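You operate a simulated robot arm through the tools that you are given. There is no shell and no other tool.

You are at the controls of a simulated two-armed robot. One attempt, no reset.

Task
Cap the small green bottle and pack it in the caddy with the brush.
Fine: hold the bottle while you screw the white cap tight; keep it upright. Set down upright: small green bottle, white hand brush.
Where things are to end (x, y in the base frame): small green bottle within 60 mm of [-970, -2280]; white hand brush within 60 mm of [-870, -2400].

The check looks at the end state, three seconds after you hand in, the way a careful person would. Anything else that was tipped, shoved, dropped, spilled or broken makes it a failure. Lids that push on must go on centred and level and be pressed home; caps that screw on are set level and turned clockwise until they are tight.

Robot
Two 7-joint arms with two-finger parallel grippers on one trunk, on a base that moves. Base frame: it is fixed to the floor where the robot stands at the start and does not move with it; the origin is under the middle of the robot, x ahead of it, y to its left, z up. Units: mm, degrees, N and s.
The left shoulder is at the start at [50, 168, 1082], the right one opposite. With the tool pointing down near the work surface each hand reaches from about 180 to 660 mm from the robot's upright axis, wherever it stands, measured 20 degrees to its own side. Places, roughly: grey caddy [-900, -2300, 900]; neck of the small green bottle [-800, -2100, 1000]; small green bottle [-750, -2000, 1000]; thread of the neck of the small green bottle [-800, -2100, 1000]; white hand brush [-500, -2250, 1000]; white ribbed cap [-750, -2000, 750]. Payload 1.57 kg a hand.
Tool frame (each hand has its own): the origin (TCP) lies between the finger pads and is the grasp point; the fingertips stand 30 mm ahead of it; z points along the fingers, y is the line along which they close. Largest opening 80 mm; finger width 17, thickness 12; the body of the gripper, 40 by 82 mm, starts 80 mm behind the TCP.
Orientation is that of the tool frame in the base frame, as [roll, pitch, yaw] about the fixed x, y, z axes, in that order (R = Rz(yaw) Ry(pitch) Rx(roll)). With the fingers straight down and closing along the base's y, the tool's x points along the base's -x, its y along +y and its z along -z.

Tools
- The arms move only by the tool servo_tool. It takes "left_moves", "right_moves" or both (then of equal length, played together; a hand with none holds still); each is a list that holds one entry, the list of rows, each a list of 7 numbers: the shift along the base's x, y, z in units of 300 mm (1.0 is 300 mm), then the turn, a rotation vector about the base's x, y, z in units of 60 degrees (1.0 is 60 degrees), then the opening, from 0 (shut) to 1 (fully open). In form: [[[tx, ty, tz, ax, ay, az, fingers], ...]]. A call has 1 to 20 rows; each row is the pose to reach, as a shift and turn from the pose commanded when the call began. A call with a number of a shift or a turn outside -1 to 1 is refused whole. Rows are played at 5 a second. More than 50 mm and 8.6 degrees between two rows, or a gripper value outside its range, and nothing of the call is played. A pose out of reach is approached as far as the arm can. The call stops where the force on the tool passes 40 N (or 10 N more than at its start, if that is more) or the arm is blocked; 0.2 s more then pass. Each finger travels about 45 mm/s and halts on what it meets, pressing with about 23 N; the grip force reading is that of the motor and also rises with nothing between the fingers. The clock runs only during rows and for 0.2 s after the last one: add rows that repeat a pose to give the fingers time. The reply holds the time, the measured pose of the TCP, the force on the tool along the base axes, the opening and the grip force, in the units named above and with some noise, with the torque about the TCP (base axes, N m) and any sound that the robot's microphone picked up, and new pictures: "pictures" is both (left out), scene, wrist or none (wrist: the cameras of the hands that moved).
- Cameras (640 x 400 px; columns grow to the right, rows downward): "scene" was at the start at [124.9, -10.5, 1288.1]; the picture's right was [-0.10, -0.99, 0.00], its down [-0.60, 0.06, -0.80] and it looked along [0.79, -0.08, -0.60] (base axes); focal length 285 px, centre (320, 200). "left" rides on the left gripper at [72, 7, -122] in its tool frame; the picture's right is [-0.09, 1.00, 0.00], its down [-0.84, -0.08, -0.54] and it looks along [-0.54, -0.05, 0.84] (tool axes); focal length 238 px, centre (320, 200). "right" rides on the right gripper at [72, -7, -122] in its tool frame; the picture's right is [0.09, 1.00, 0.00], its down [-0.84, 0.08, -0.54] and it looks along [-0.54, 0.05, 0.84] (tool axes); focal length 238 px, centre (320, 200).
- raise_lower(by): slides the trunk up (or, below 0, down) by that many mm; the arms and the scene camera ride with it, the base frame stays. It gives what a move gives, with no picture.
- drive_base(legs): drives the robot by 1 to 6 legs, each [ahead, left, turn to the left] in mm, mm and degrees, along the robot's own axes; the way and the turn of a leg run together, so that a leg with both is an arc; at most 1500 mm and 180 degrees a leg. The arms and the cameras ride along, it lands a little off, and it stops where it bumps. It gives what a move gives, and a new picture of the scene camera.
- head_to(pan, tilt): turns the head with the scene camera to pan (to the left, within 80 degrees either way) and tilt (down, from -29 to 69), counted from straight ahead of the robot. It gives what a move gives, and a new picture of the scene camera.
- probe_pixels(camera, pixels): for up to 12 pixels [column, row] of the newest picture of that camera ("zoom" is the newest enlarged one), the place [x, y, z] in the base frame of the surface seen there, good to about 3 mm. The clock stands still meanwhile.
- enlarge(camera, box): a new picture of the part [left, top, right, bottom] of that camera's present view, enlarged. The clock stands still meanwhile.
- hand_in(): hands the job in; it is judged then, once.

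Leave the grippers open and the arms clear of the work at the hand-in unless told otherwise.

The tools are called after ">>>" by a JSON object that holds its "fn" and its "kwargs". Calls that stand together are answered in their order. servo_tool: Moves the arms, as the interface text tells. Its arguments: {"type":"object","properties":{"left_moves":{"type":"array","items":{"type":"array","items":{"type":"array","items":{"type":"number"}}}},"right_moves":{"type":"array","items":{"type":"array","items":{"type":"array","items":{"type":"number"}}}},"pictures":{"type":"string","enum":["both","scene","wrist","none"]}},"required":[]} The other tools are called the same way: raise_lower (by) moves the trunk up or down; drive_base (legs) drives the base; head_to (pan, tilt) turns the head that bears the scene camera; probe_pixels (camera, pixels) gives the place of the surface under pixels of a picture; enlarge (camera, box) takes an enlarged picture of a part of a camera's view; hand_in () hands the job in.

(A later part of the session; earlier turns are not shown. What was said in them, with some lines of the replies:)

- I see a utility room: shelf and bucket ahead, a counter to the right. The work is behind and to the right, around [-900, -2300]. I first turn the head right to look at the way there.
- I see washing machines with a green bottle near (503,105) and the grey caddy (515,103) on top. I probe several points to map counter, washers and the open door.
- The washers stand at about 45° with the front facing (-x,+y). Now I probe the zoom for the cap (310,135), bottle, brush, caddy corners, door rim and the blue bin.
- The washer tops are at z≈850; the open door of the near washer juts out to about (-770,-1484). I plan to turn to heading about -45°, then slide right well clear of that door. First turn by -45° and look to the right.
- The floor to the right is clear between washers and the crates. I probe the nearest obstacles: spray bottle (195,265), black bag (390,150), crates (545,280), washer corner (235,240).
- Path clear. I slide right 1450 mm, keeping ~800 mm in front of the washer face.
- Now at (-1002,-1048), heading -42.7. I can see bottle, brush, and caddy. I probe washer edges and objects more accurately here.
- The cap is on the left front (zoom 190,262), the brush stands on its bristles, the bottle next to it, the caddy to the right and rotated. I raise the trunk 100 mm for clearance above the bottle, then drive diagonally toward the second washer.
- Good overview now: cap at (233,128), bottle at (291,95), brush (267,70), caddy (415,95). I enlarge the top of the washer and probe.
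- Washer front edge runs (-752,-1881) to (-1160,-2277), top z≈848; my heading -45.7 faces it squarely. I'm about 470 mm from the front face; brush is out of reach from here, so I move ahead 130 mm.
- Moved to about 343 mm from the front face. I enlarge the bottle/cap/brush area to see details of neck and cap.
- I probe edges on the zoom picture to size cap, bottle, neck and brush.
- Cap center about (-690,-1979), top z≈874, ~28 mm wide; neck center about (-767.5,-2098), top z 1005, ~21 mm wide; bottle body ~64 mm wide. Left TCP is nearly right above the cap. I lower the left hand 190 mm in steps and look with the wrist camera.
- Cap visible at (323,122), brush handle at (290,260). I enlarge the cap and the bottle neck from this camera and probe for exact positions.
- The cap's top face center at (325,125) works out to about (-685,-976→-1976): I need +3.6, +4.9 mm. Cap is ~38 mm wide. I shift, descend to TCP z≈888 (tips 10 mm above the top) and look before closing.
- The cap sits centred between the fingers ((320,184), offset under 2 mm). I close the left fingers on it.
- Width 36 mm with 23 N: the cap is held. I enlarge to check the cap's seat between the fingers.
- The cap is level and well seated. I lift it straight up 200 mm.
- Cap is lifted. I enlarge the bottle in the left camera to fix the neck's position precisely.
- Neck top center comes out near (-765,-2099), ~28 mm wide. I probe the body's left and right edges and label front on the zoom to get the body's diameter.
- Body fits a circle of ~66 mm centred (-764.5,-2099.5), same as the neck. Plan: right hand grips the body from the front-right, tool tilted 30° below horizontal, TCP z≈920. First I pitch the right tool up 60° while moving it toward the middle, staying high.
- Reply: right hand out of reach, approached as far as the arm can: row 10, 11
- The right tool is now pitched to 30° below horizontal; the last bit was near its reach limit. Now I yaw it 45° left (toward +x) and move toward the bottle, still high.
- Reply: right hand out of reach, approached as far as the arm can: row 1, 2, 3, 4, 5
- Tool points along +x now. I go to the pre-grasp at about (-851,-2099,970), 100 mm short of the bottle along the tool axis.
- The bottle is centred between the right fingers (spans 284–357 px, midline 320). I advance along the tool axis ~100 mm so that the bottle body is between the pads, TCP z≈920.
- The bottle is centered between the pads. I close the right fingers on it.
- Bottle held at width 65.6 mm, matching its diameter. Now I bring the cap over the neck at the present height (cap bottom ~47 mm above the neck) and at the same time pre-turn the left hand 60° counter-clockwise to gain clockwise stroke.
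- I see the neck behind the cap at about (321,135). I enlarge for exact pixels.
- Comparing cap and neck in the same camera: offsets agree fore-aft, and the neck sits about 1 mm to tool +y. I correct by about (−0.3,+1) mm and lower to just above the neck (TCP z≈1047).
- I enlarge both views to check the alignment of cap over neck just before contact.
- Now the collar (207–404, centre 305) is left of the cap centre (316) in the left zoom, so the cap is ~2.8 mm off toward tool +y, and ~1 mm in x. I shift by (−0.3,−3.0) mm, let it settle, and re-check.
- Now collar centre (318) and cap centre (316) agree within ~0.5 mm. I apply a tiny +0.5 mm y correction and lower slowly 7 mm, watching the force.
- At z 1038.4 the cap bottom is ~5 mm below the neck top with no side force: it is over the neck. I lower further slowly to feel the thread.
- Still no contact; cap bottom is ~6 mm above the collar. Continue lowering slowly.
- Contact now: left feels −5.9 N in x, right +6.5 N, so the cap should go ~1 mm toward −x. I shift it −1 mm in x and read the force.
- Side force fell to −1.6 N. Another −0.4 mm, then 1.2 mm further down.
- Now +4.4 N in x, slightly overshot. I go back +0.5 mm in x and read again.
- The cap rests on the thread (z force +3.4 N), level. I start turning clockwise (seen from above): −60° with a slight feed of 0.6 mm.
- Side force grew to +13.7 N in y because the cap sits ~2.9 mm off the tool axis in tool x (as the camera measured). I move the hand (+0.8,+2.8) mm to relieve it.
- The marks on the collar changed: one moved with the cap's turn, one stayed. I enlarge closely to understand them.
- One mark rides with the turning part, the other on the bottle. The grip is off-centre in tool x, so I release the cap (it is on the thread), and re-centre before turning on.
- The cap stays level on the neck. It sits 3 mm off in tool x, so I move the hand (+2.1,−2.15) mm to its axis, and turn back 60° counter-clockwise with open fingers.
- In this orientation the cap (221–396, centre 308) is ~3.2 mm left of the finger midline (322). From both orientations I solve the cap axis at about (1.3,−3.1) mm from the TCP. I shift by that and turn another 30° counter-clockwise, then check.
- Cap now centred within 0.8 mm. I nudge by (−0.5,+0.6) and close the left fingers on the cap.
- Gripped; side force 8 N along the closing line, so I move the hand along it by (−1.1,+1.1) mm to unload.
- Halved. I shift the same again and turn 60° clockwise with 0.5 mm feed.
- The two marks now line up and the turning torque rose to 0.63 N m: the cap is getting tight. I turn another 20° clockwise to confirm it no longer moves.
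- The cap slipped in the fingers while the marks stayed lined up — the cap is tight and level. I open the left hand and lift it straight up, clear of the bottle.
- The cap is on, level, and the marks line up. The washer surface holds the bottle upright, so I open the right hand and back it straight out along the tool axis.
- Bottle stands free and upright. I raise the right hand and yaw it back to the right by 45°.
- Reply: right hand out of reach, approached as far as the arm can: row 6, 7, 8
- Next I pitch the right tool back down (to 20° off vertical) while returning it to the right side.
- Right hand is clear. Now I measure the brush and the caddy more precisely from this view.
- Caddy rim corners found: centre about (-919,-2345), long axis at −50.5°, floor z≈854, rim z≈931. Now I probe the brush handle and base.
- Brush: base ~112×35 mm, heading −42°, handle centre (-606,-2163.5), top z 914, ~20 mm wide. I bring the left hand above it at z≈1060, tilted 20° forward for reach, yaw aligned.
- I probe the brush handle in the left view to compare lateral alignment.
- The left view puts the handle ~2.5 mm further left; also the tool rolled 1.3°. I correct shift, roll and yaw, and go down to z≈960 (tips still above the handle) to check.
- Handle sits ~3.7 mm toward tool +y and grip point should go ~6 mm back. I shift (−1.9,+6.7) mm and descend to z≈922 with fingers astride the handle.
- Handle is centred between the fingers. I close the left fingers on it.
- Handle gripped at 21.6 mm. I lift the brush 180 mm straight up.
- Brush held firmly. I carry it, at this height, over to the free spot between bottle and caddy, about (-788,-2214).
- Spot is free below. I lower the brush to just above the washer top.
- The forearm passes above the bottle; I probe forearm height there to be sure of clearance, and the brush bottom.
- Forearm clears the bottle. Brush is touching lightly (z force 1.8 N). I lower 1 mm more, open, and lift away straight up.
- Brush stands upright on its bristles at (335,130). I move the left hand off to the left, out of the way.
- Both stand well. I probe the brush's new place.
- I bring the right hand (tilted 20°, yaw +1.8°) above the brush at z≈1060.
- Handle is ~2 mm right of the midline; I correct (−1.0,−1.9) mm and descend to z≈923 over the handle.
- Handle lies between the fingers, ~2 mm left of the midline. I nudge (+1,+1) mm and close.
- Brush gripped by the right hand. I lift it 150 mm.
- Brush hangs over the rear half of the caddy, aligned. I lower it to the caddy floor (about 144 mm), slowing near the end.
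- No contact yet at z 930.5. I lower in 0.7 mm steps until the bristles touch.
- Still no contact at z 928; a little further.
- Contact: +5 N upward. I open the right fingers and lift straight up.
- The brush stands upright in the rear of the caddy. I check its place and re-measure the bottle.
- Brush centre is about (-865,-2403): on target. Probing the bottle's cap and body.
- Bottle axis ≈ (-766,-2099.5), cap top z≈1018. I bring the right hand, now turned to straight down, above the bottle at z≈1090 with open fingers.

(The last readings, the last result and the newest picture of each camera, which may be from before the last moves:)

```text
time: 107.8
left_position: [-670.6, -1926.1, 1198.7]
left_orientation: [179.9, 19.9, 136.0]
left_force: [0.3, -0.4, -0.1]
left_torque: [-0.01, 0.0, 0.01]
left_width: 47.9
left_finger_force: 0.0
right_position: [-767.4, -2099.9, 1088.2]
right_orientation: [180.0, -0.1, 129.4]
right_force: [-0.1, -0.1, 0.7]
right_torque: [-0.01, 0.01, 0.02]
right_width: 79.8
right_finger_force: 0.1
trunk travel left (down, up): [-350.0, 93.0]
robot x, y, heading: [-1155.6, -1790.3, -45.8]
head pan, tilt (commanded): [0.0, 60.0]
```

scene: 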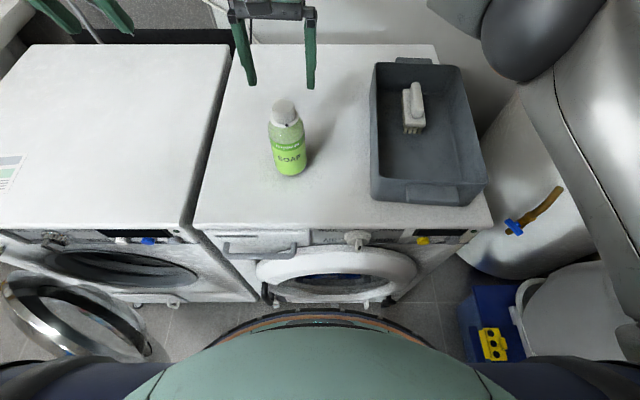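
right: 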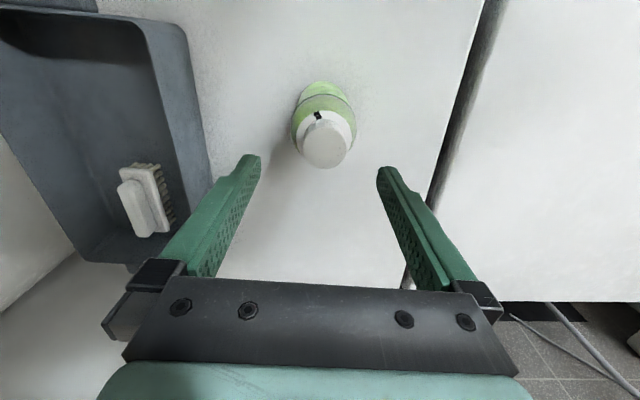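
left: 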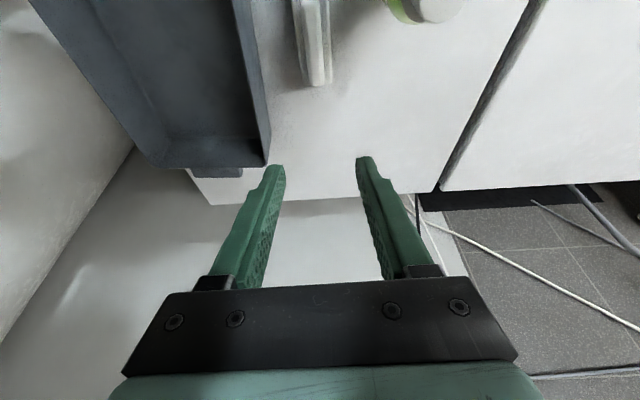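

Nearly centred; I lower to z≈1062 (tips still above the cap) and measure again.

>>> {"fn": "servo_tool", "kwargs": {"right_moves": [[[0.004, 0.004, -0.04, 0, 0, 0, 1], [0.004, 0.004, -0.085, 0, 0, 0, 1], [0.004, 0.004, -0.085, 0, 0, 0, 1], [0.004, 0.004, -0.085, 0, 0, 0, 1]]], "pictures": "both"}}

>>> {"fn": "enlarge", "kwargs": {"camera": "right", "box": [230, 80, 410, 192]}}

>>> {"fn": "enlarge", "kwargs": {"camera": "scene", "box": [220, 20, 350, 190]}}

```text
time: 108.8
left_position: [-671.2, -1927.0, 1199.8]
left_orientation: [179.9, 19.9, 136.1]
left_force: [-0.8, -0.7, 0.6]
left_torque: [0.0, 0.01, 0.01]
left_width: 48.1
left_finger_force: 0.0
right_position: [-766.0, -2099.7, 1061.9]
right_orientation: [-180.0, 0.0, 129.5]
right_force: [-0.7, 1.2, 0.2]
right_torque: [0.01, -0.02, 0.0]
right_width: 80.0
right_finger_force: 0.1
trunk travel left (down, up): [-350.0, 93.0]
robot x, y, heading: [-1149.0, -1792.3, -45.8]
head pan, tilt (commanded): [0.0, 60.0]
```

scene: 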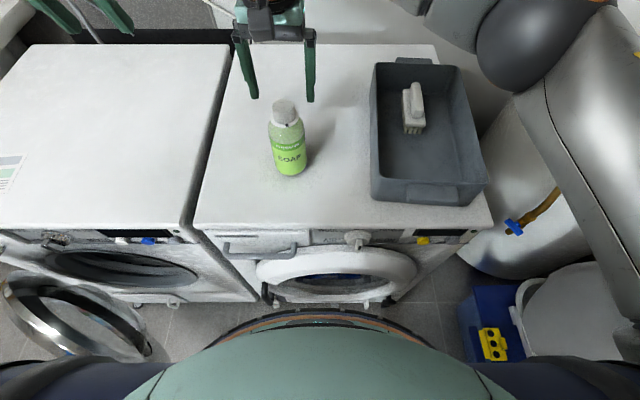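
right: 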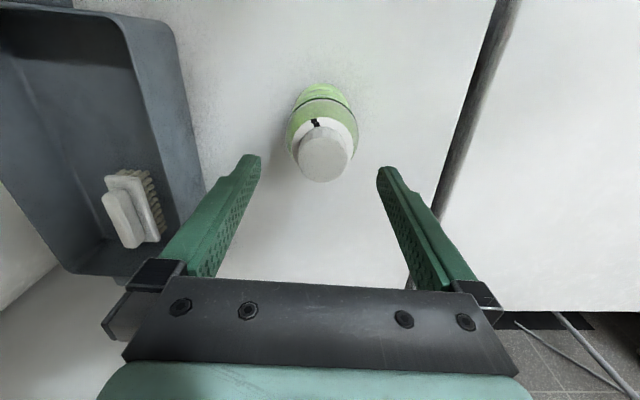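

```text
3.56 times, centred on (320, 136) of right
```

zoom: 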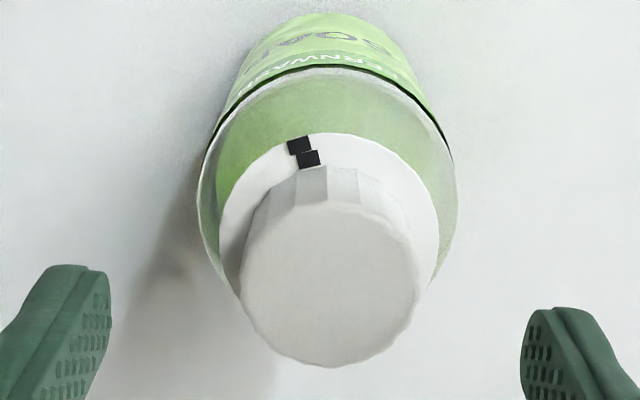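

```text
2.35 times, centred on (285, 105) of scene
```

zoom: 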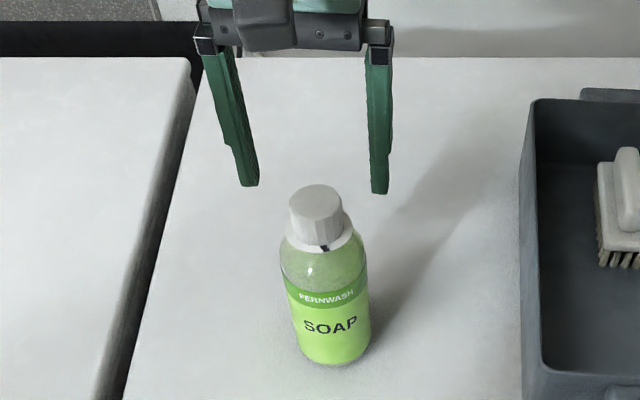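

In the right zoom the cap (centre 331) vs. finger midline (315): bottle is ~3.4 mm toward +y tool. I shift (+2.5,+2.0) mm and lower to z≈1005.

>>> {"fn": "servo_tool", "kwargs": {"right_moves": [[[0.0083, 0.0067, 0, 0, 0, 0, 1], [0.0083, 0.0067, -0.06, 0, 0, 0, 1], [0.0083, 0.0067, -0.12, 0, 0, 0, 1], [0.0083, 0.0067, -0.187, 0, 0, 0, 1], [0.0083, 0.0067, -0.187, 0, 0, 0, 1], [0.0083, 0.0067, -0.187, 0, 0, 0, 1]]], "pictures": "none"}}

>>> {"fn": "enlarge", "kwargs": {"camera": "right", "box": [230, 80, 410, 192]}}

>>> {"fn": "enlarge", "kwargs": {"camera": "scene", "box": [230, 50, 340, 190]}}

```text
time: 110.2
left_position: [-671.2, -1926.0, 1200.5]
left_orientation: [179.9, 19.9, 136.1]
left_force: [0.9, 0.8, 0.0]
left_torque: [0.0, -0.02, -0.01]
left_width: 48.3
left_finger_force: 0.0
right_position: [-761.6, -2097.2, 1007.4]
right_orientation: [179.9, 0.2, 129.5]
right_force: [0.4, 0.3, -1.0]
right_torque: [0.02, -0.04, 0.01]
right_width: 79.8
right_finger_force: 0.1
trunk travel left (down, up): [-350.0, 93.0]
robot x, y, heading: [-1152.6, -1794.0, -45.6]
head pan, tilt (commanded): [0.0, 60.0]
```

```text
3.56 times, centred on (320, 136) of right
```

zoom: 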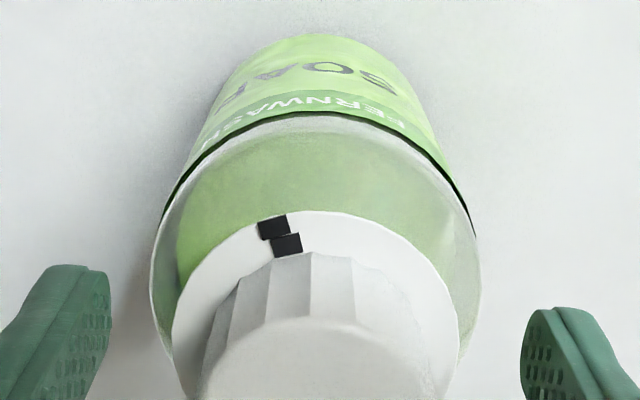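

```text
2.86 times, centred on (285, 120) of scene
```

zoom: 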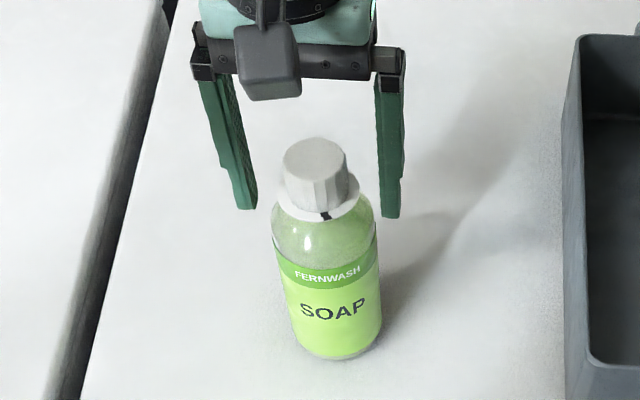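

Bottle is now centred (315.5 vs 315). I descend to z≈955 with the fingers either side of the body.

>>> {"fn": "servo_tool", "kwargs": {"right_moves": [[[0, 0, -0.04, 0, 0, 0, 1], [0, 0, -0.08, 0, 0, 0, 1], [0, 0, -0.12, 0, 0, 0, 1], [0, 0, -0.15, 0, 0, 0, 1], [0, 0, -0.175, 0, 0, 0, 1], [0, 0, -0.175, 0, 0, 0, 1]]], "pictures": "both"}}

>>> {"fn": "enlarge", "kwargs": {"camera": "scene", "box": [230, 50, 340, 190]}}

```text
time: 111.7
left_position: [-672.2, -1925.5, 1200.3]
left_orientation: [179.9, 19.8, 136.2]
left_force: [0.3, 0.8, -0.8]
left_torque: [-0.01, 0.01, 0.02]
left_width: 47.8
left_finger_force: 0.0
right_position: [-762.7, -2097.4, 952.8]
right_orientation: [-180.0, 0.0, 129.6]
right_force: [0.0, -0.3, -0.2]
right_torque: [0.0, 0.01, -0.01]
right_width: 79.7
right_finger_force: 0.0
trunk travel left (down, up): [-350.0, 93.0]
robot x, y, heading: [-1152.4, -1791.2, -45.7]
head pan, tilt (commanded): [0.0, 60.0]
```

scene: 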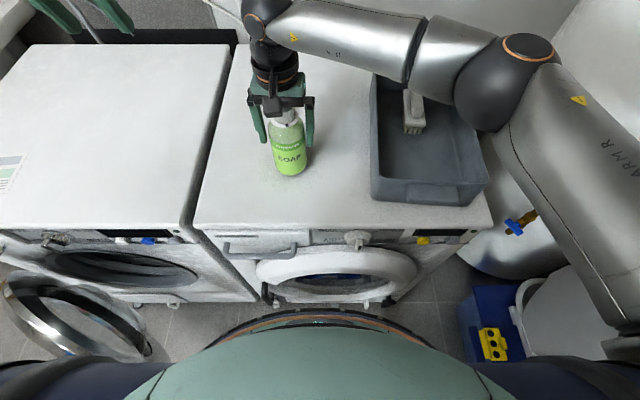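
right: 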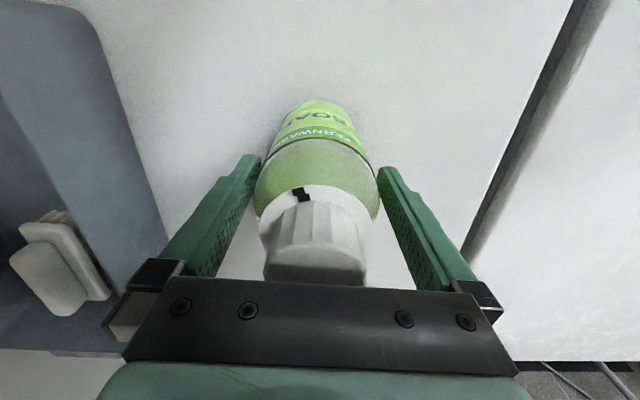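

```text
2.86 times, centred on (285, 120) of scene
```

zoom: 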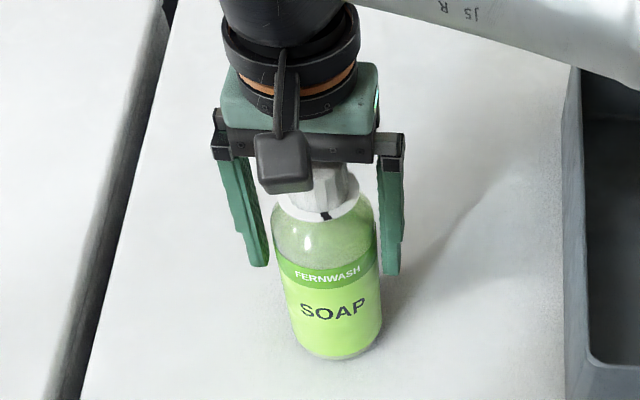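

Fingers straddle the body, no contact. I close the right fingers.

>>> {"fn": "servo_tool", "kwargs": {"right_moves": [[[0, 0, 0, 0, 0, 0, 0.85], [0, 0, 0, 0, 0, 0, 0.7], [0, 0, 0, 0, 0, 0, 0], [0, 0, 0, 0, 0, 0, 0], [0, 0, 0, 0, 0, 0, 0]]], "pictures": "wrist"}}

```text
time: 112.8
left_position: [-671.6, -1926.8, 1200.4]
left_orientation: [179.9, 19.9, 136.0]
left_force: [-0.5, 0.7, 0.0]
left_torque: [-0.02, -0.02, 0.02]
left_width: 48.1
left_finger_force: 0.0
right_position: [-762.6, -2096.2, 954.2]
right_orientation: [180.0, 0.1, 129.5]
right_force: [0.1, -0.8, -0.2]
right_torque: [-0.06, 0.04, -0.04]
right_width: 67.1
right_finger_force: 23.0
trunk travel left (down, up): [-350.0, 93.0]
robot x, y, heading: [-1148.5, -1787.8, -46.0]
head pan, tilt (commanded): [0.0, 60.0]
```

right: 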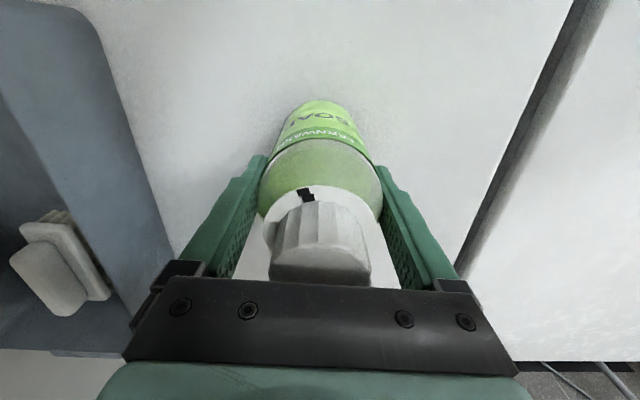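

Bottle gripped at 67 mm. I lift it straight up 125 mm, slowly at first.

>>> {"fn": "servo_tool", "kwargs": {"right_moves": [[[0, 0, 0.02, 0, 0, 0, 0], [0, 0, 0.05, 0, 0, 0, 0], [0, 0, 0.11, 0, 0, 0, 0], [0, 0, 0.2, 0, 0, 0, 0], [0, 0, 0.31, 0, 0, 0, 0], [0, 0, 0.417, 0, 0, 0, 0], [0, 0, 0.417, 0, 0, 0, 0]]], "pictures": "both"}}

```text
time: 114.5
left_position: [-670.8, -1926.1, 1200.1]
left_orientation: [179.9, 20.0, 136.1]
left_force: [0.5, -0.3, 0.0]
left_torque: [-0.01, 0.0, 0.01]
left_width: 47.8
left_finger_force: 0.1
right_position: [-760.9, -2096.0, 1079.2]
right_orientation: [180.0, -0.1, 129.6]
right_force: [-0.8, 0.2, -2.3]
right_torque: [0.0, -0.01, -0.03]
right_width: 67.2
right_finger_force: 23.1
trunk travel left (down, up): [-350.0, 93.0]
robot x, y, heading: [-1153.9, -1788.5, -45.7]
head pan, tilt (commanded): [0.0, 60.0]
```

scene: 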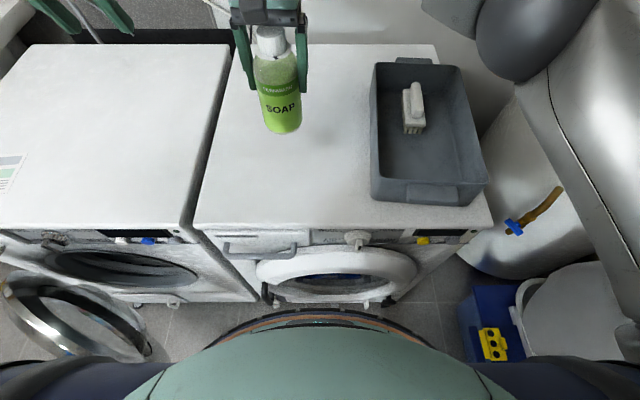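
right: 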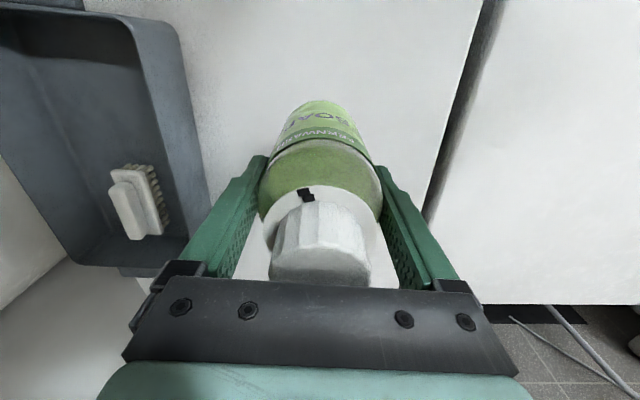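

Bottle held upright (~2.3 N). I carry it over the rim to (-970,-2280) at this height.

>>> {"fn": "servo_tool", "kwargs": {"right_moves": [[[-0.06, -0.053, 0, 0, 0, 0, 0], [-0.16, -0.141, 0, 0, 0, 0, 0], [-0.27, -0.237, 0, 0, 0, 0, 0], [-0.38, -0.334, 0, 0, 0, 0, 0], [-0.49, -0.431, 0, 0, 0, 0, 0], [-0.6, -0.528, 0, 0, 0, 0, 0], [-0.67, -0.589, 0, 0, 0, 0, 0], [-0.697, -0.613, 0, 0, 0, 0, 0], [-0.697, -0.613, 0, 0, 0, 0, 0]]], "pictures": "both"}}

```text
time: 116.5
left_position: [-671.9, -1926.9, 1200.1]
left_orientation: [179.9, 19.9, 136.1]
left_force: [0.6, -0.6, 0.2]
left_torque: [0.02, 0.02, 0.0]
left_width: 48.0
left_finger_force: 0.1
right_position: [-971.2, -2280.7, 1078.7]
right_orientation: [180.0, 0.0, 129.6]
right_force: [0.0, 0.3, -3.0]
right_torque: [0.0, -0.03, -0.02]
right_width: 66.8
right_finger_force: 23.2
trunk travel left (down, up): [-350.0, 93.0]
robot x, y, heading: [-1150.1, -1790.0, -46.1]
head pan, tilt (commanded): [0.0, 60.0]
```

scene: 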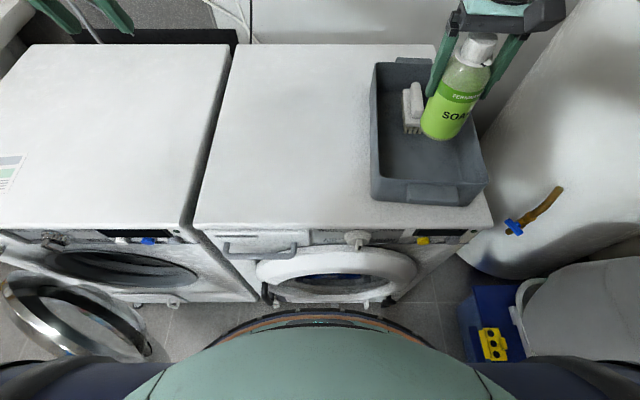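
right: 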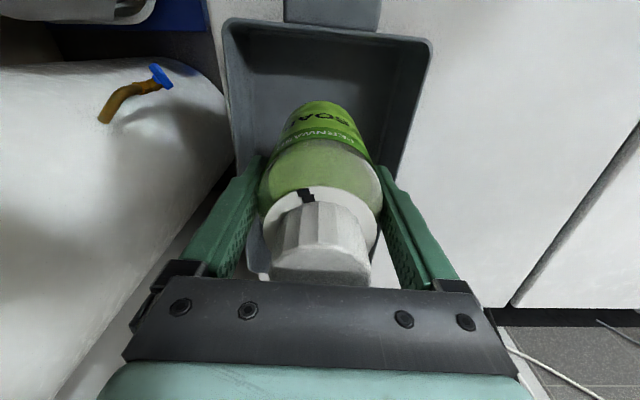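

Bottle hangs centred over the front half of the caddy. I lower it ~116 mm, slowing near the floor.

>>> {"fn": "servo_tool", "kwargs": {"right_moves": [[[0, 0, -0.1, 0, 0, 0, 0], [0, 0, -0.2, 0, 0, 0, 0], [0, 0, -0.3, 0, 0, 0, 0], [0, 0, -0.35, 0, 0, 0, 0], [0, 0, -0.37, 0, 0, 0, 0], [0, 0, -0.38, 0, 0, 0, 0], [0, 0, -0.384, 0, 0, 0, 0], [0, 0, -0.384, 0, 0, 0, 0]]], "pictures": "both"}}

```text
time: 118.2
left_position: [-671.4, -1927.5, 1200.2]
left_orientation: [179.9, 19.9, 136.0]
left_force: [-0.1, -0.2, -0.1]
left_torque: [0.01, 0.02, 0.04]
left_width: 47.9
left_finger_force: 0.0
right_position: [-972.1, -2280.5, 965.3]
right_orientation: [180.0, -0.1, 129.6]
right_force: [0.0, 0.0, -2.6]
right_torque: [0.0, -0.01, -0.02]
right_width: 67.0
right_finger_force: 23.8
trunk travel left (down, up): [-350.0, 93.0]
robot x, y, heading: [-1150.0, -1790.1, -45.8]
head pan, tilt (commanded): [0.0, 60.0]
```

scene: 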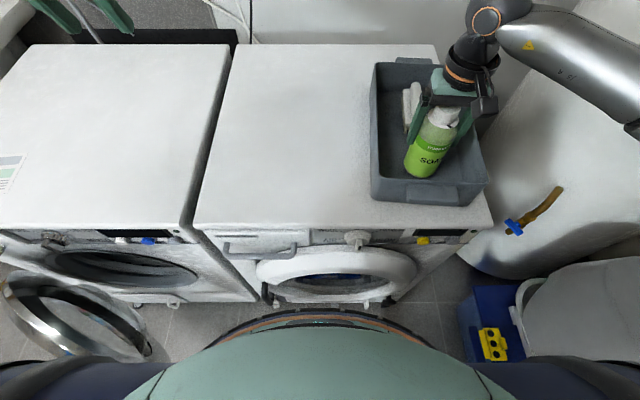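
right: 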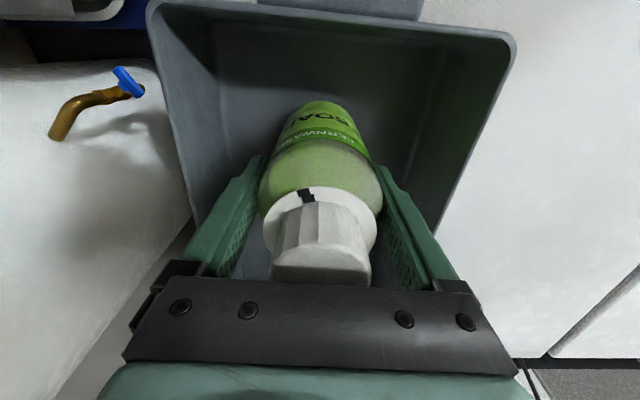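

Not down yet (still carrying −2.6 N). I go down in 1 mm steps until the floor takes the weight.

>>> {"fn": "servo_tool", "kwargs": {"right_moves": [[[0, 0, -0.0033, 0, 0, 0, 0], [0, 0, -0.0067, 0, 0, 0, 0], [0, 0, -0.01, 0, 0, 0, 0], [0, 0, -0.0133, 0, 0, 0, 0], [0, 0, -0.0133, 0, 0, 0, 0]]], "pictures": "none"}}

```text
time: 119.5
left_position: [-671.5, -1926.4, 1200.1]
left_orientation: [179.9, 19.9, 136.1]
left_force: [0.9, -0.2, 0.3]
left_torque: [0.01, -0.01, -0.04]
left_width: 48.3
left_finger_force: 0.1
right_position: [-969.4, -2278.9, 961.4]
right_orientation: [179.9, 0.0, 129.6]
right_force: [0.3, 0.3, -1.1]
right_torque: [-0.02, 0.0, -0.02]
right_width: 67.1
right_finger_force: 22.7
trunk travel left (down, up): [-350.0, 93.0]
robot x, y, heading: [-1149.8, -1791.1, -45.7]
head pan, tilt (commanded): [0.0, 60.0]
```

>>> {"fn": "servo_tool", "kwargs": {"right_moves": [[[0, 0, -0.0025, 0, 0, 0, 0], [0, 0, -0.005, 0, 0, 0, 0], [0, 0, -0.005, 0, 0, 0, 0]]], "pictures": "none"}}

```text
time: 120.2
left_position: [-671.6, -1926.7, 1201.0]
left_orientation: [179.9, 19.8, 136.1]
left_force: [-0.5, -0.5, 0.0]
left_torque: [0.01, 0.0, 0.01]
left_width: 48.0
left_finger_force: 0.0
right_position: [-971.0, -2280.4, 959.7]
right_orientation: [-180.0, 0.0, 129.5]
right_force: [1.0, 0.5, -2.2]
right_torque: [0.02, -0.02, 0.03]
right_width: 66.8
right_finger_force: 23.2
trunk travel left (down, up): [-350.0, 93.0]
robot x, y, heading: [-1150.9, -1792.3, -45.7]
head pan, tilt (commanded): [0.0, 60.0]
```

Weight still on the hand (−2.2 N); I lower further in small steps.

>>> {"fn": "servo_tool", "kwargs": {"right_moves": [[[0, 0, -0.0025, 0, 0, 0, 0], [0, 0, -0.005, 0, 0, 0, 0], [0, 0, -0.0075, 0, 0, 0, 0], [0, 0, -0.0075, 0, 0, 0, 0]]], "pictures": "none"}}

```text
time: 121.2
left_position: [-671.5, -1924.9, 1200.4]
left_orientation: [179.9, 20.0, 136.0]
left_force: [-0.4, -0.2, -0.7]
left_torque: [-0.01, -0.01, 0.01]
left_width: 48.2
left_finger_force: 0.0
right_position: [-970.4, -2280.0, 957.5]
right_orientation: [-180.0, 0.2, 129.5]
right_force: [-0.8, -3.1, 9.4]
right_torque: [-0.17, 0.3, 0.05]
right_width: 66.8
right_finger_force: 22.8
trunk travel left (down, up): [-350.0, 93.0]
robot x, y, heading: [-1150.8, -1792.3, -46.0]
head pan, tilt (commanded): [0.0, 60.0]
```

Floor contact (+9.4 N). I ease up 0.7 mm, then open the fingers fully and rise straight up.

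>>> {"fn": "servo_tool", "kwargs": {"right_moves": [[[0, 0, 0.0023, 0, 0, 0, 0], [0, 0, 0.0023, 0, 0, 0, 0]]], "pictures": "none"}}

>>> {"fn": "servo_tool", "kwargs": {"right_moves": [[[0, 0, 0, 0, 0, 0, 0.9], [0, 0, 0, 0, 0, 0, 1], [0, 0, 0, 0, 0, 0, 1], [0, 0, 0, 0, 0, 0, 1]]], "pictures": "both"}}

```text
time: 121.8
left_position: [-670.7, -1926.0, 1200.5]
left_orientation: [179.9, 19.9, 136.2]
left_force: [-0.1, 0.5, -0.4]
left_torque: [0.01, 0.0, -0.01]
left_width: 48.1
left_finger_force: 0.0
right_position: [-970.6, -2280.7, 959.5]
right_orientation: [-180.0, 0.2, 129.5]
right_force: [1.2, -3.5, 7.9]
right_torque: [-0.31, 0.06, 0.04]
right_width: 66.9
right_finger_force: 23.2
trunk travel left (down, up): [-350.0, 93.0]
robot x, y, heading: [-1149.6, -1795.8, -45.9]
head pan, tilt (commanded): [0.0, 60.0]
```

```text
time: 122.8
left_position: [-671.7, -1926.5, 1200.6]
left_orientation: [179.9, 19.9, 136.1]
left_force: [-0.7, -0.4, 0.2]
left_torque: [0.02, -0.02, -0.01]
left_width: 48.1
left_finger_force: 0.1
right_position: [-971.6, -2279.9, 958.9]
right_orientation: [180.0, 0.0, 129.5]
right_force: [0.5, -0.4, -0.2]
right_torque: [0.03, 0.02, 0.02]
right_width: 80.2
right_finger_force: 0.0
trunk travel left (down, up): [-350.0, 93.0]
robot x, y, heading: [-1151.3, -1790.0, -45.7]
head pan, tilt (commanded): [0.0, 60.0]
```

scene: 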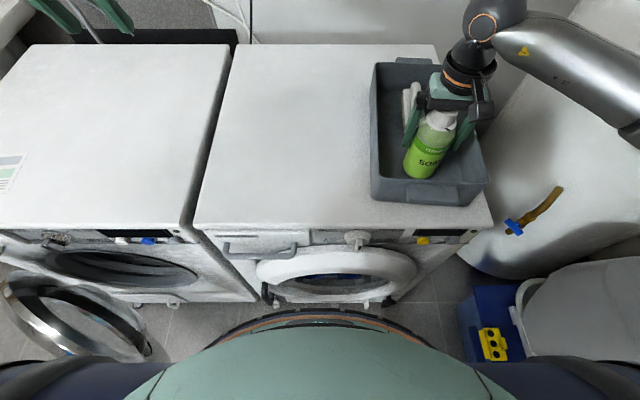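
right: 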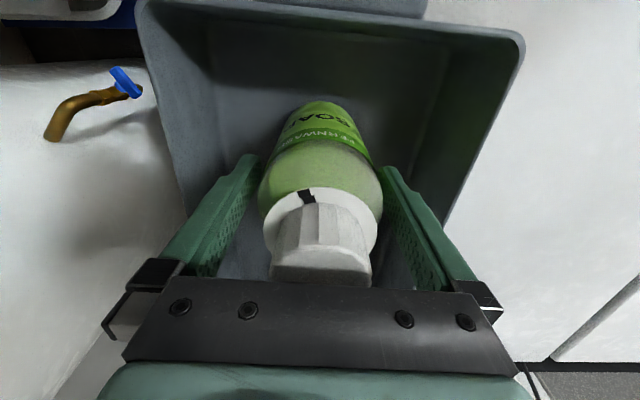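

Bottle stands free between the open fingers. I rise straight up, slowly first.

>>> {"fn": "servo_tool", "kwargs": {"right_moves": [[[0, 0, 0.03, 0, 0, 0, 1], [0, 0, 0.08, 0, 0, 0, 1], [0, 0, 0.15, 0, 0, 0, 1], [0, 0, 0.25, 0, 0, 0, 1], [0, 0, 0.38, 0, 0, 0, 1], [0, 0, 0.51, 0, 0, 0, 1], [0, 0, 0.64, 0, 0, 0, 1], [0, 0, 0.78, 0, 0, 0, 1], [0, 0, 0.78, 0, 0, 0, 1]]], "pictures": "both"}}

>>> {"fn": "enlarge", "kwargs": {"camera": "scene", "box": [360, 45, 500, 215]}}

```text
time: 124.8
left_position: [-671.5, -1927.5, 1200.7]
left_orientation: [179.9, 19.9, 136.1]
left_force: [0.0, -0.3, 0.2]
left_torque: [-0.01, -0.04, -0.01]
left_width: 48.1
left_finger_force: 0.1
right_position: [-971.5, -2282.2, 1189.7]
right_orientation: [-180.0, 0.0, 129.6]
right_force: [0.0, 0.7, -0.3]
right_torque: [0.02, 0.0, -0.05]
right_width: 79.7
right_finger_force: 0.1
trunk travel left (down, up): [-350.0, 93.0]
robot x, y, heading: [-1151.3, -1789.3, -45.5]
head pan, tilt (commanded): [0.0, 60.0]
```

scene: 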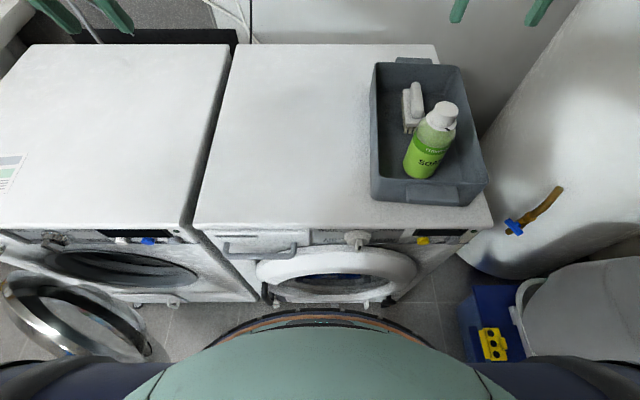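
right: 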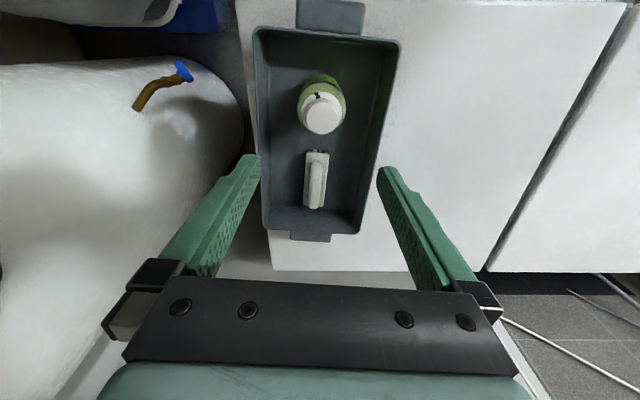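

```text
2.35 times, centred on (430, 130) of scene
```

zoom: 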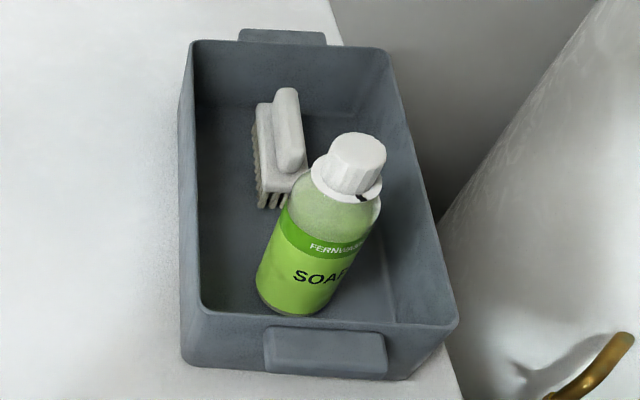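

Both are in the caddy. I verify position, uprightness and the cap's marks.

>>> {"fn": "probe_pixels", "kwargs": {"camera": "zoom", "pixels": [[356, 146], [332, 152], [382, 146], [358, 134], [355, 165], [263, 290], [335, 290], [295, 305], [275, 230], [370, 225], [290, 115], [282, 140]]}}

>>> {"fn": "enlarge", "kwargs": {"camera": "right", "box": [250, 50, 400, 230]}}

>>> {"fn": "enlarge", "kwargs": {"camera": "scene", "box": [400, 90, 470, 185]}}

```text
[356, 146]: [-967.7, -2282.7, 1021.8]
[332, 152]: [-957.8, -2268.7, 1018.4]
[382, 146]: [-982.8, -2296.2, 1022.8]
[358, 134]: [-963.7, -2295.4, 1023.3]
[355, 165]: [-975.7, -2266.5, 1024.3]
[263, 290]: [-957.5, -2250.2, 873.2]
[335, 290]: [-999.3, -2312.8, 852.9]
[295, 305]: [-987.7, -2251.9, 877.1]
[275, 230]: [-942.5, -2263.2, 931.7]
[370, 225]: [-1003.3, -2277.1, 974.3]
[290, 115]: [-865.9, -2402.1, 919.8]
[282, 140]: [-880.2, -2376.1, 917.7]
```

```text
2.22 times, centred on (325, 140) of right
```

zoom: 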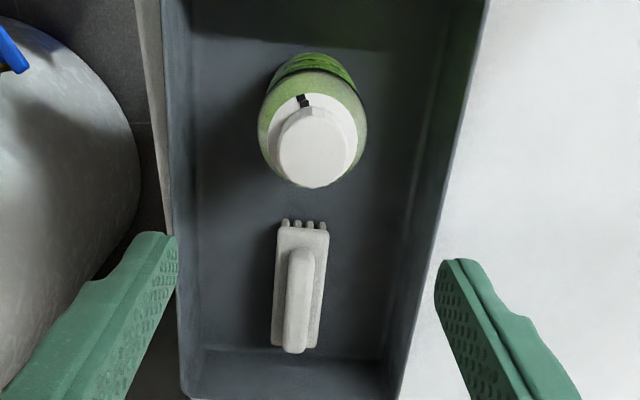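

```text
4.21 times, centred on (435, 138) of scene
```

zoom: 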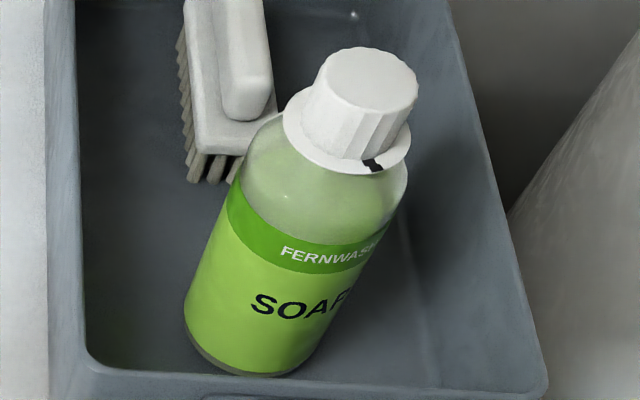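

Cap top centre is at about (-970,-2282), level; brush at about (-865,-2403), both upright and on target, cap marks lined up. Last, I open the left hand fully and draw the right hand up and back, clear of the caddy.

>>> {"fn": "servo_tool", "kwargs": {"left_moves": [[[0, 0, 0.02, 0, 0, 0, 1], [0, 0, 0.04, 0, 0, 0, 1], [0, 0, 0.06, 0, 0, 0, 1], [0, 0, 0.08, 0, 0, 0, 1], [0, 0, 0.1, 0, 0, 0, 1], [0, 0, 0.1, 0, 0, 0, 1]]], "right_moves": [[[0, 0, 0.06, 0, 0, 0, 1], [-0.05, 0.05, 0.12, 0, 0, 0, 1], [-0.1, 0.1, 0.15, 0, 0, 0, 1], [-0.15, 0.15, 0.18, 0, 0, 0, 1], [-0.209, 0.215, 0.2, 0, 0, 0, 1], [-0.209, 0.215, 0.2, 0, 0, 0, 1]]], "pictures": "scene"}}

```text
time: 126.2
left_position: [-671.4, -1926.3, 1228.4]
left_orientation: [179.9, 19.9, 136.0]
left_force: [-0.3, 0.4, -0.5]
left_torque: [0.03, 0.03, 0.01]
left_width: 80.0
left_finger_force: 0.0
right_position: [-1035.0, -2218.4, 1251.7]
right_orientation: [-180.0, 0.0, 129.4]
right_force: [0.2, -0.3, 0.1]
right_torque: [-0.03, 0.05, 0.0]
right_width: 80.1
right_finger_force: 0.1
trunk travel left (down, up): [-350.0, 93.0]
robot x, y, heading: [-1149.6, -1792.7, -45.9]
head pan, tilt (commanded): [0.0, 60.0]
```

scene: 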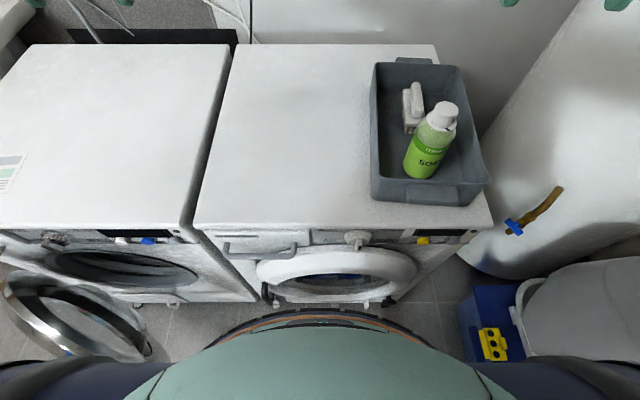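

Everything rests in place: capped bottle and brush are upright in the caddy, grippers open, arms clear, nothing else disturbed. I hand in.

>>> {"fn": "hand_in", "kwargs": {}}

```text
The job is handed in.
```

The small green bottle is capped and packed in the grey caddy with the white hand brush, and the job is handed in. I don't have the check's verdict.

- **Cap:** I held the bottle with the right hand and screwed the white cap on clockwise with the left. The turning torque rose to 0.63 N m. On a further 20° turn the cap slipped in the fingers, and the two dark marks on the collar stayed lined up. From that I judged it tight, and it looked level.
- **Bottle:** It stands upright in the front of the caddy, centred at about [-970, -2282], about 2 mm from the target.
- **Brush:** It stands on its bristles in the rear of the caddy, centred at about [-865, -2403], about 6 mm from the target.
- **Surroundings:** I saw nothing else tipped or moved. Both grippers are fully open and the arms are well above the work.

To reach the caddy I set the brush down once between the bottle and the caddy, then picked it up again with the other hand.
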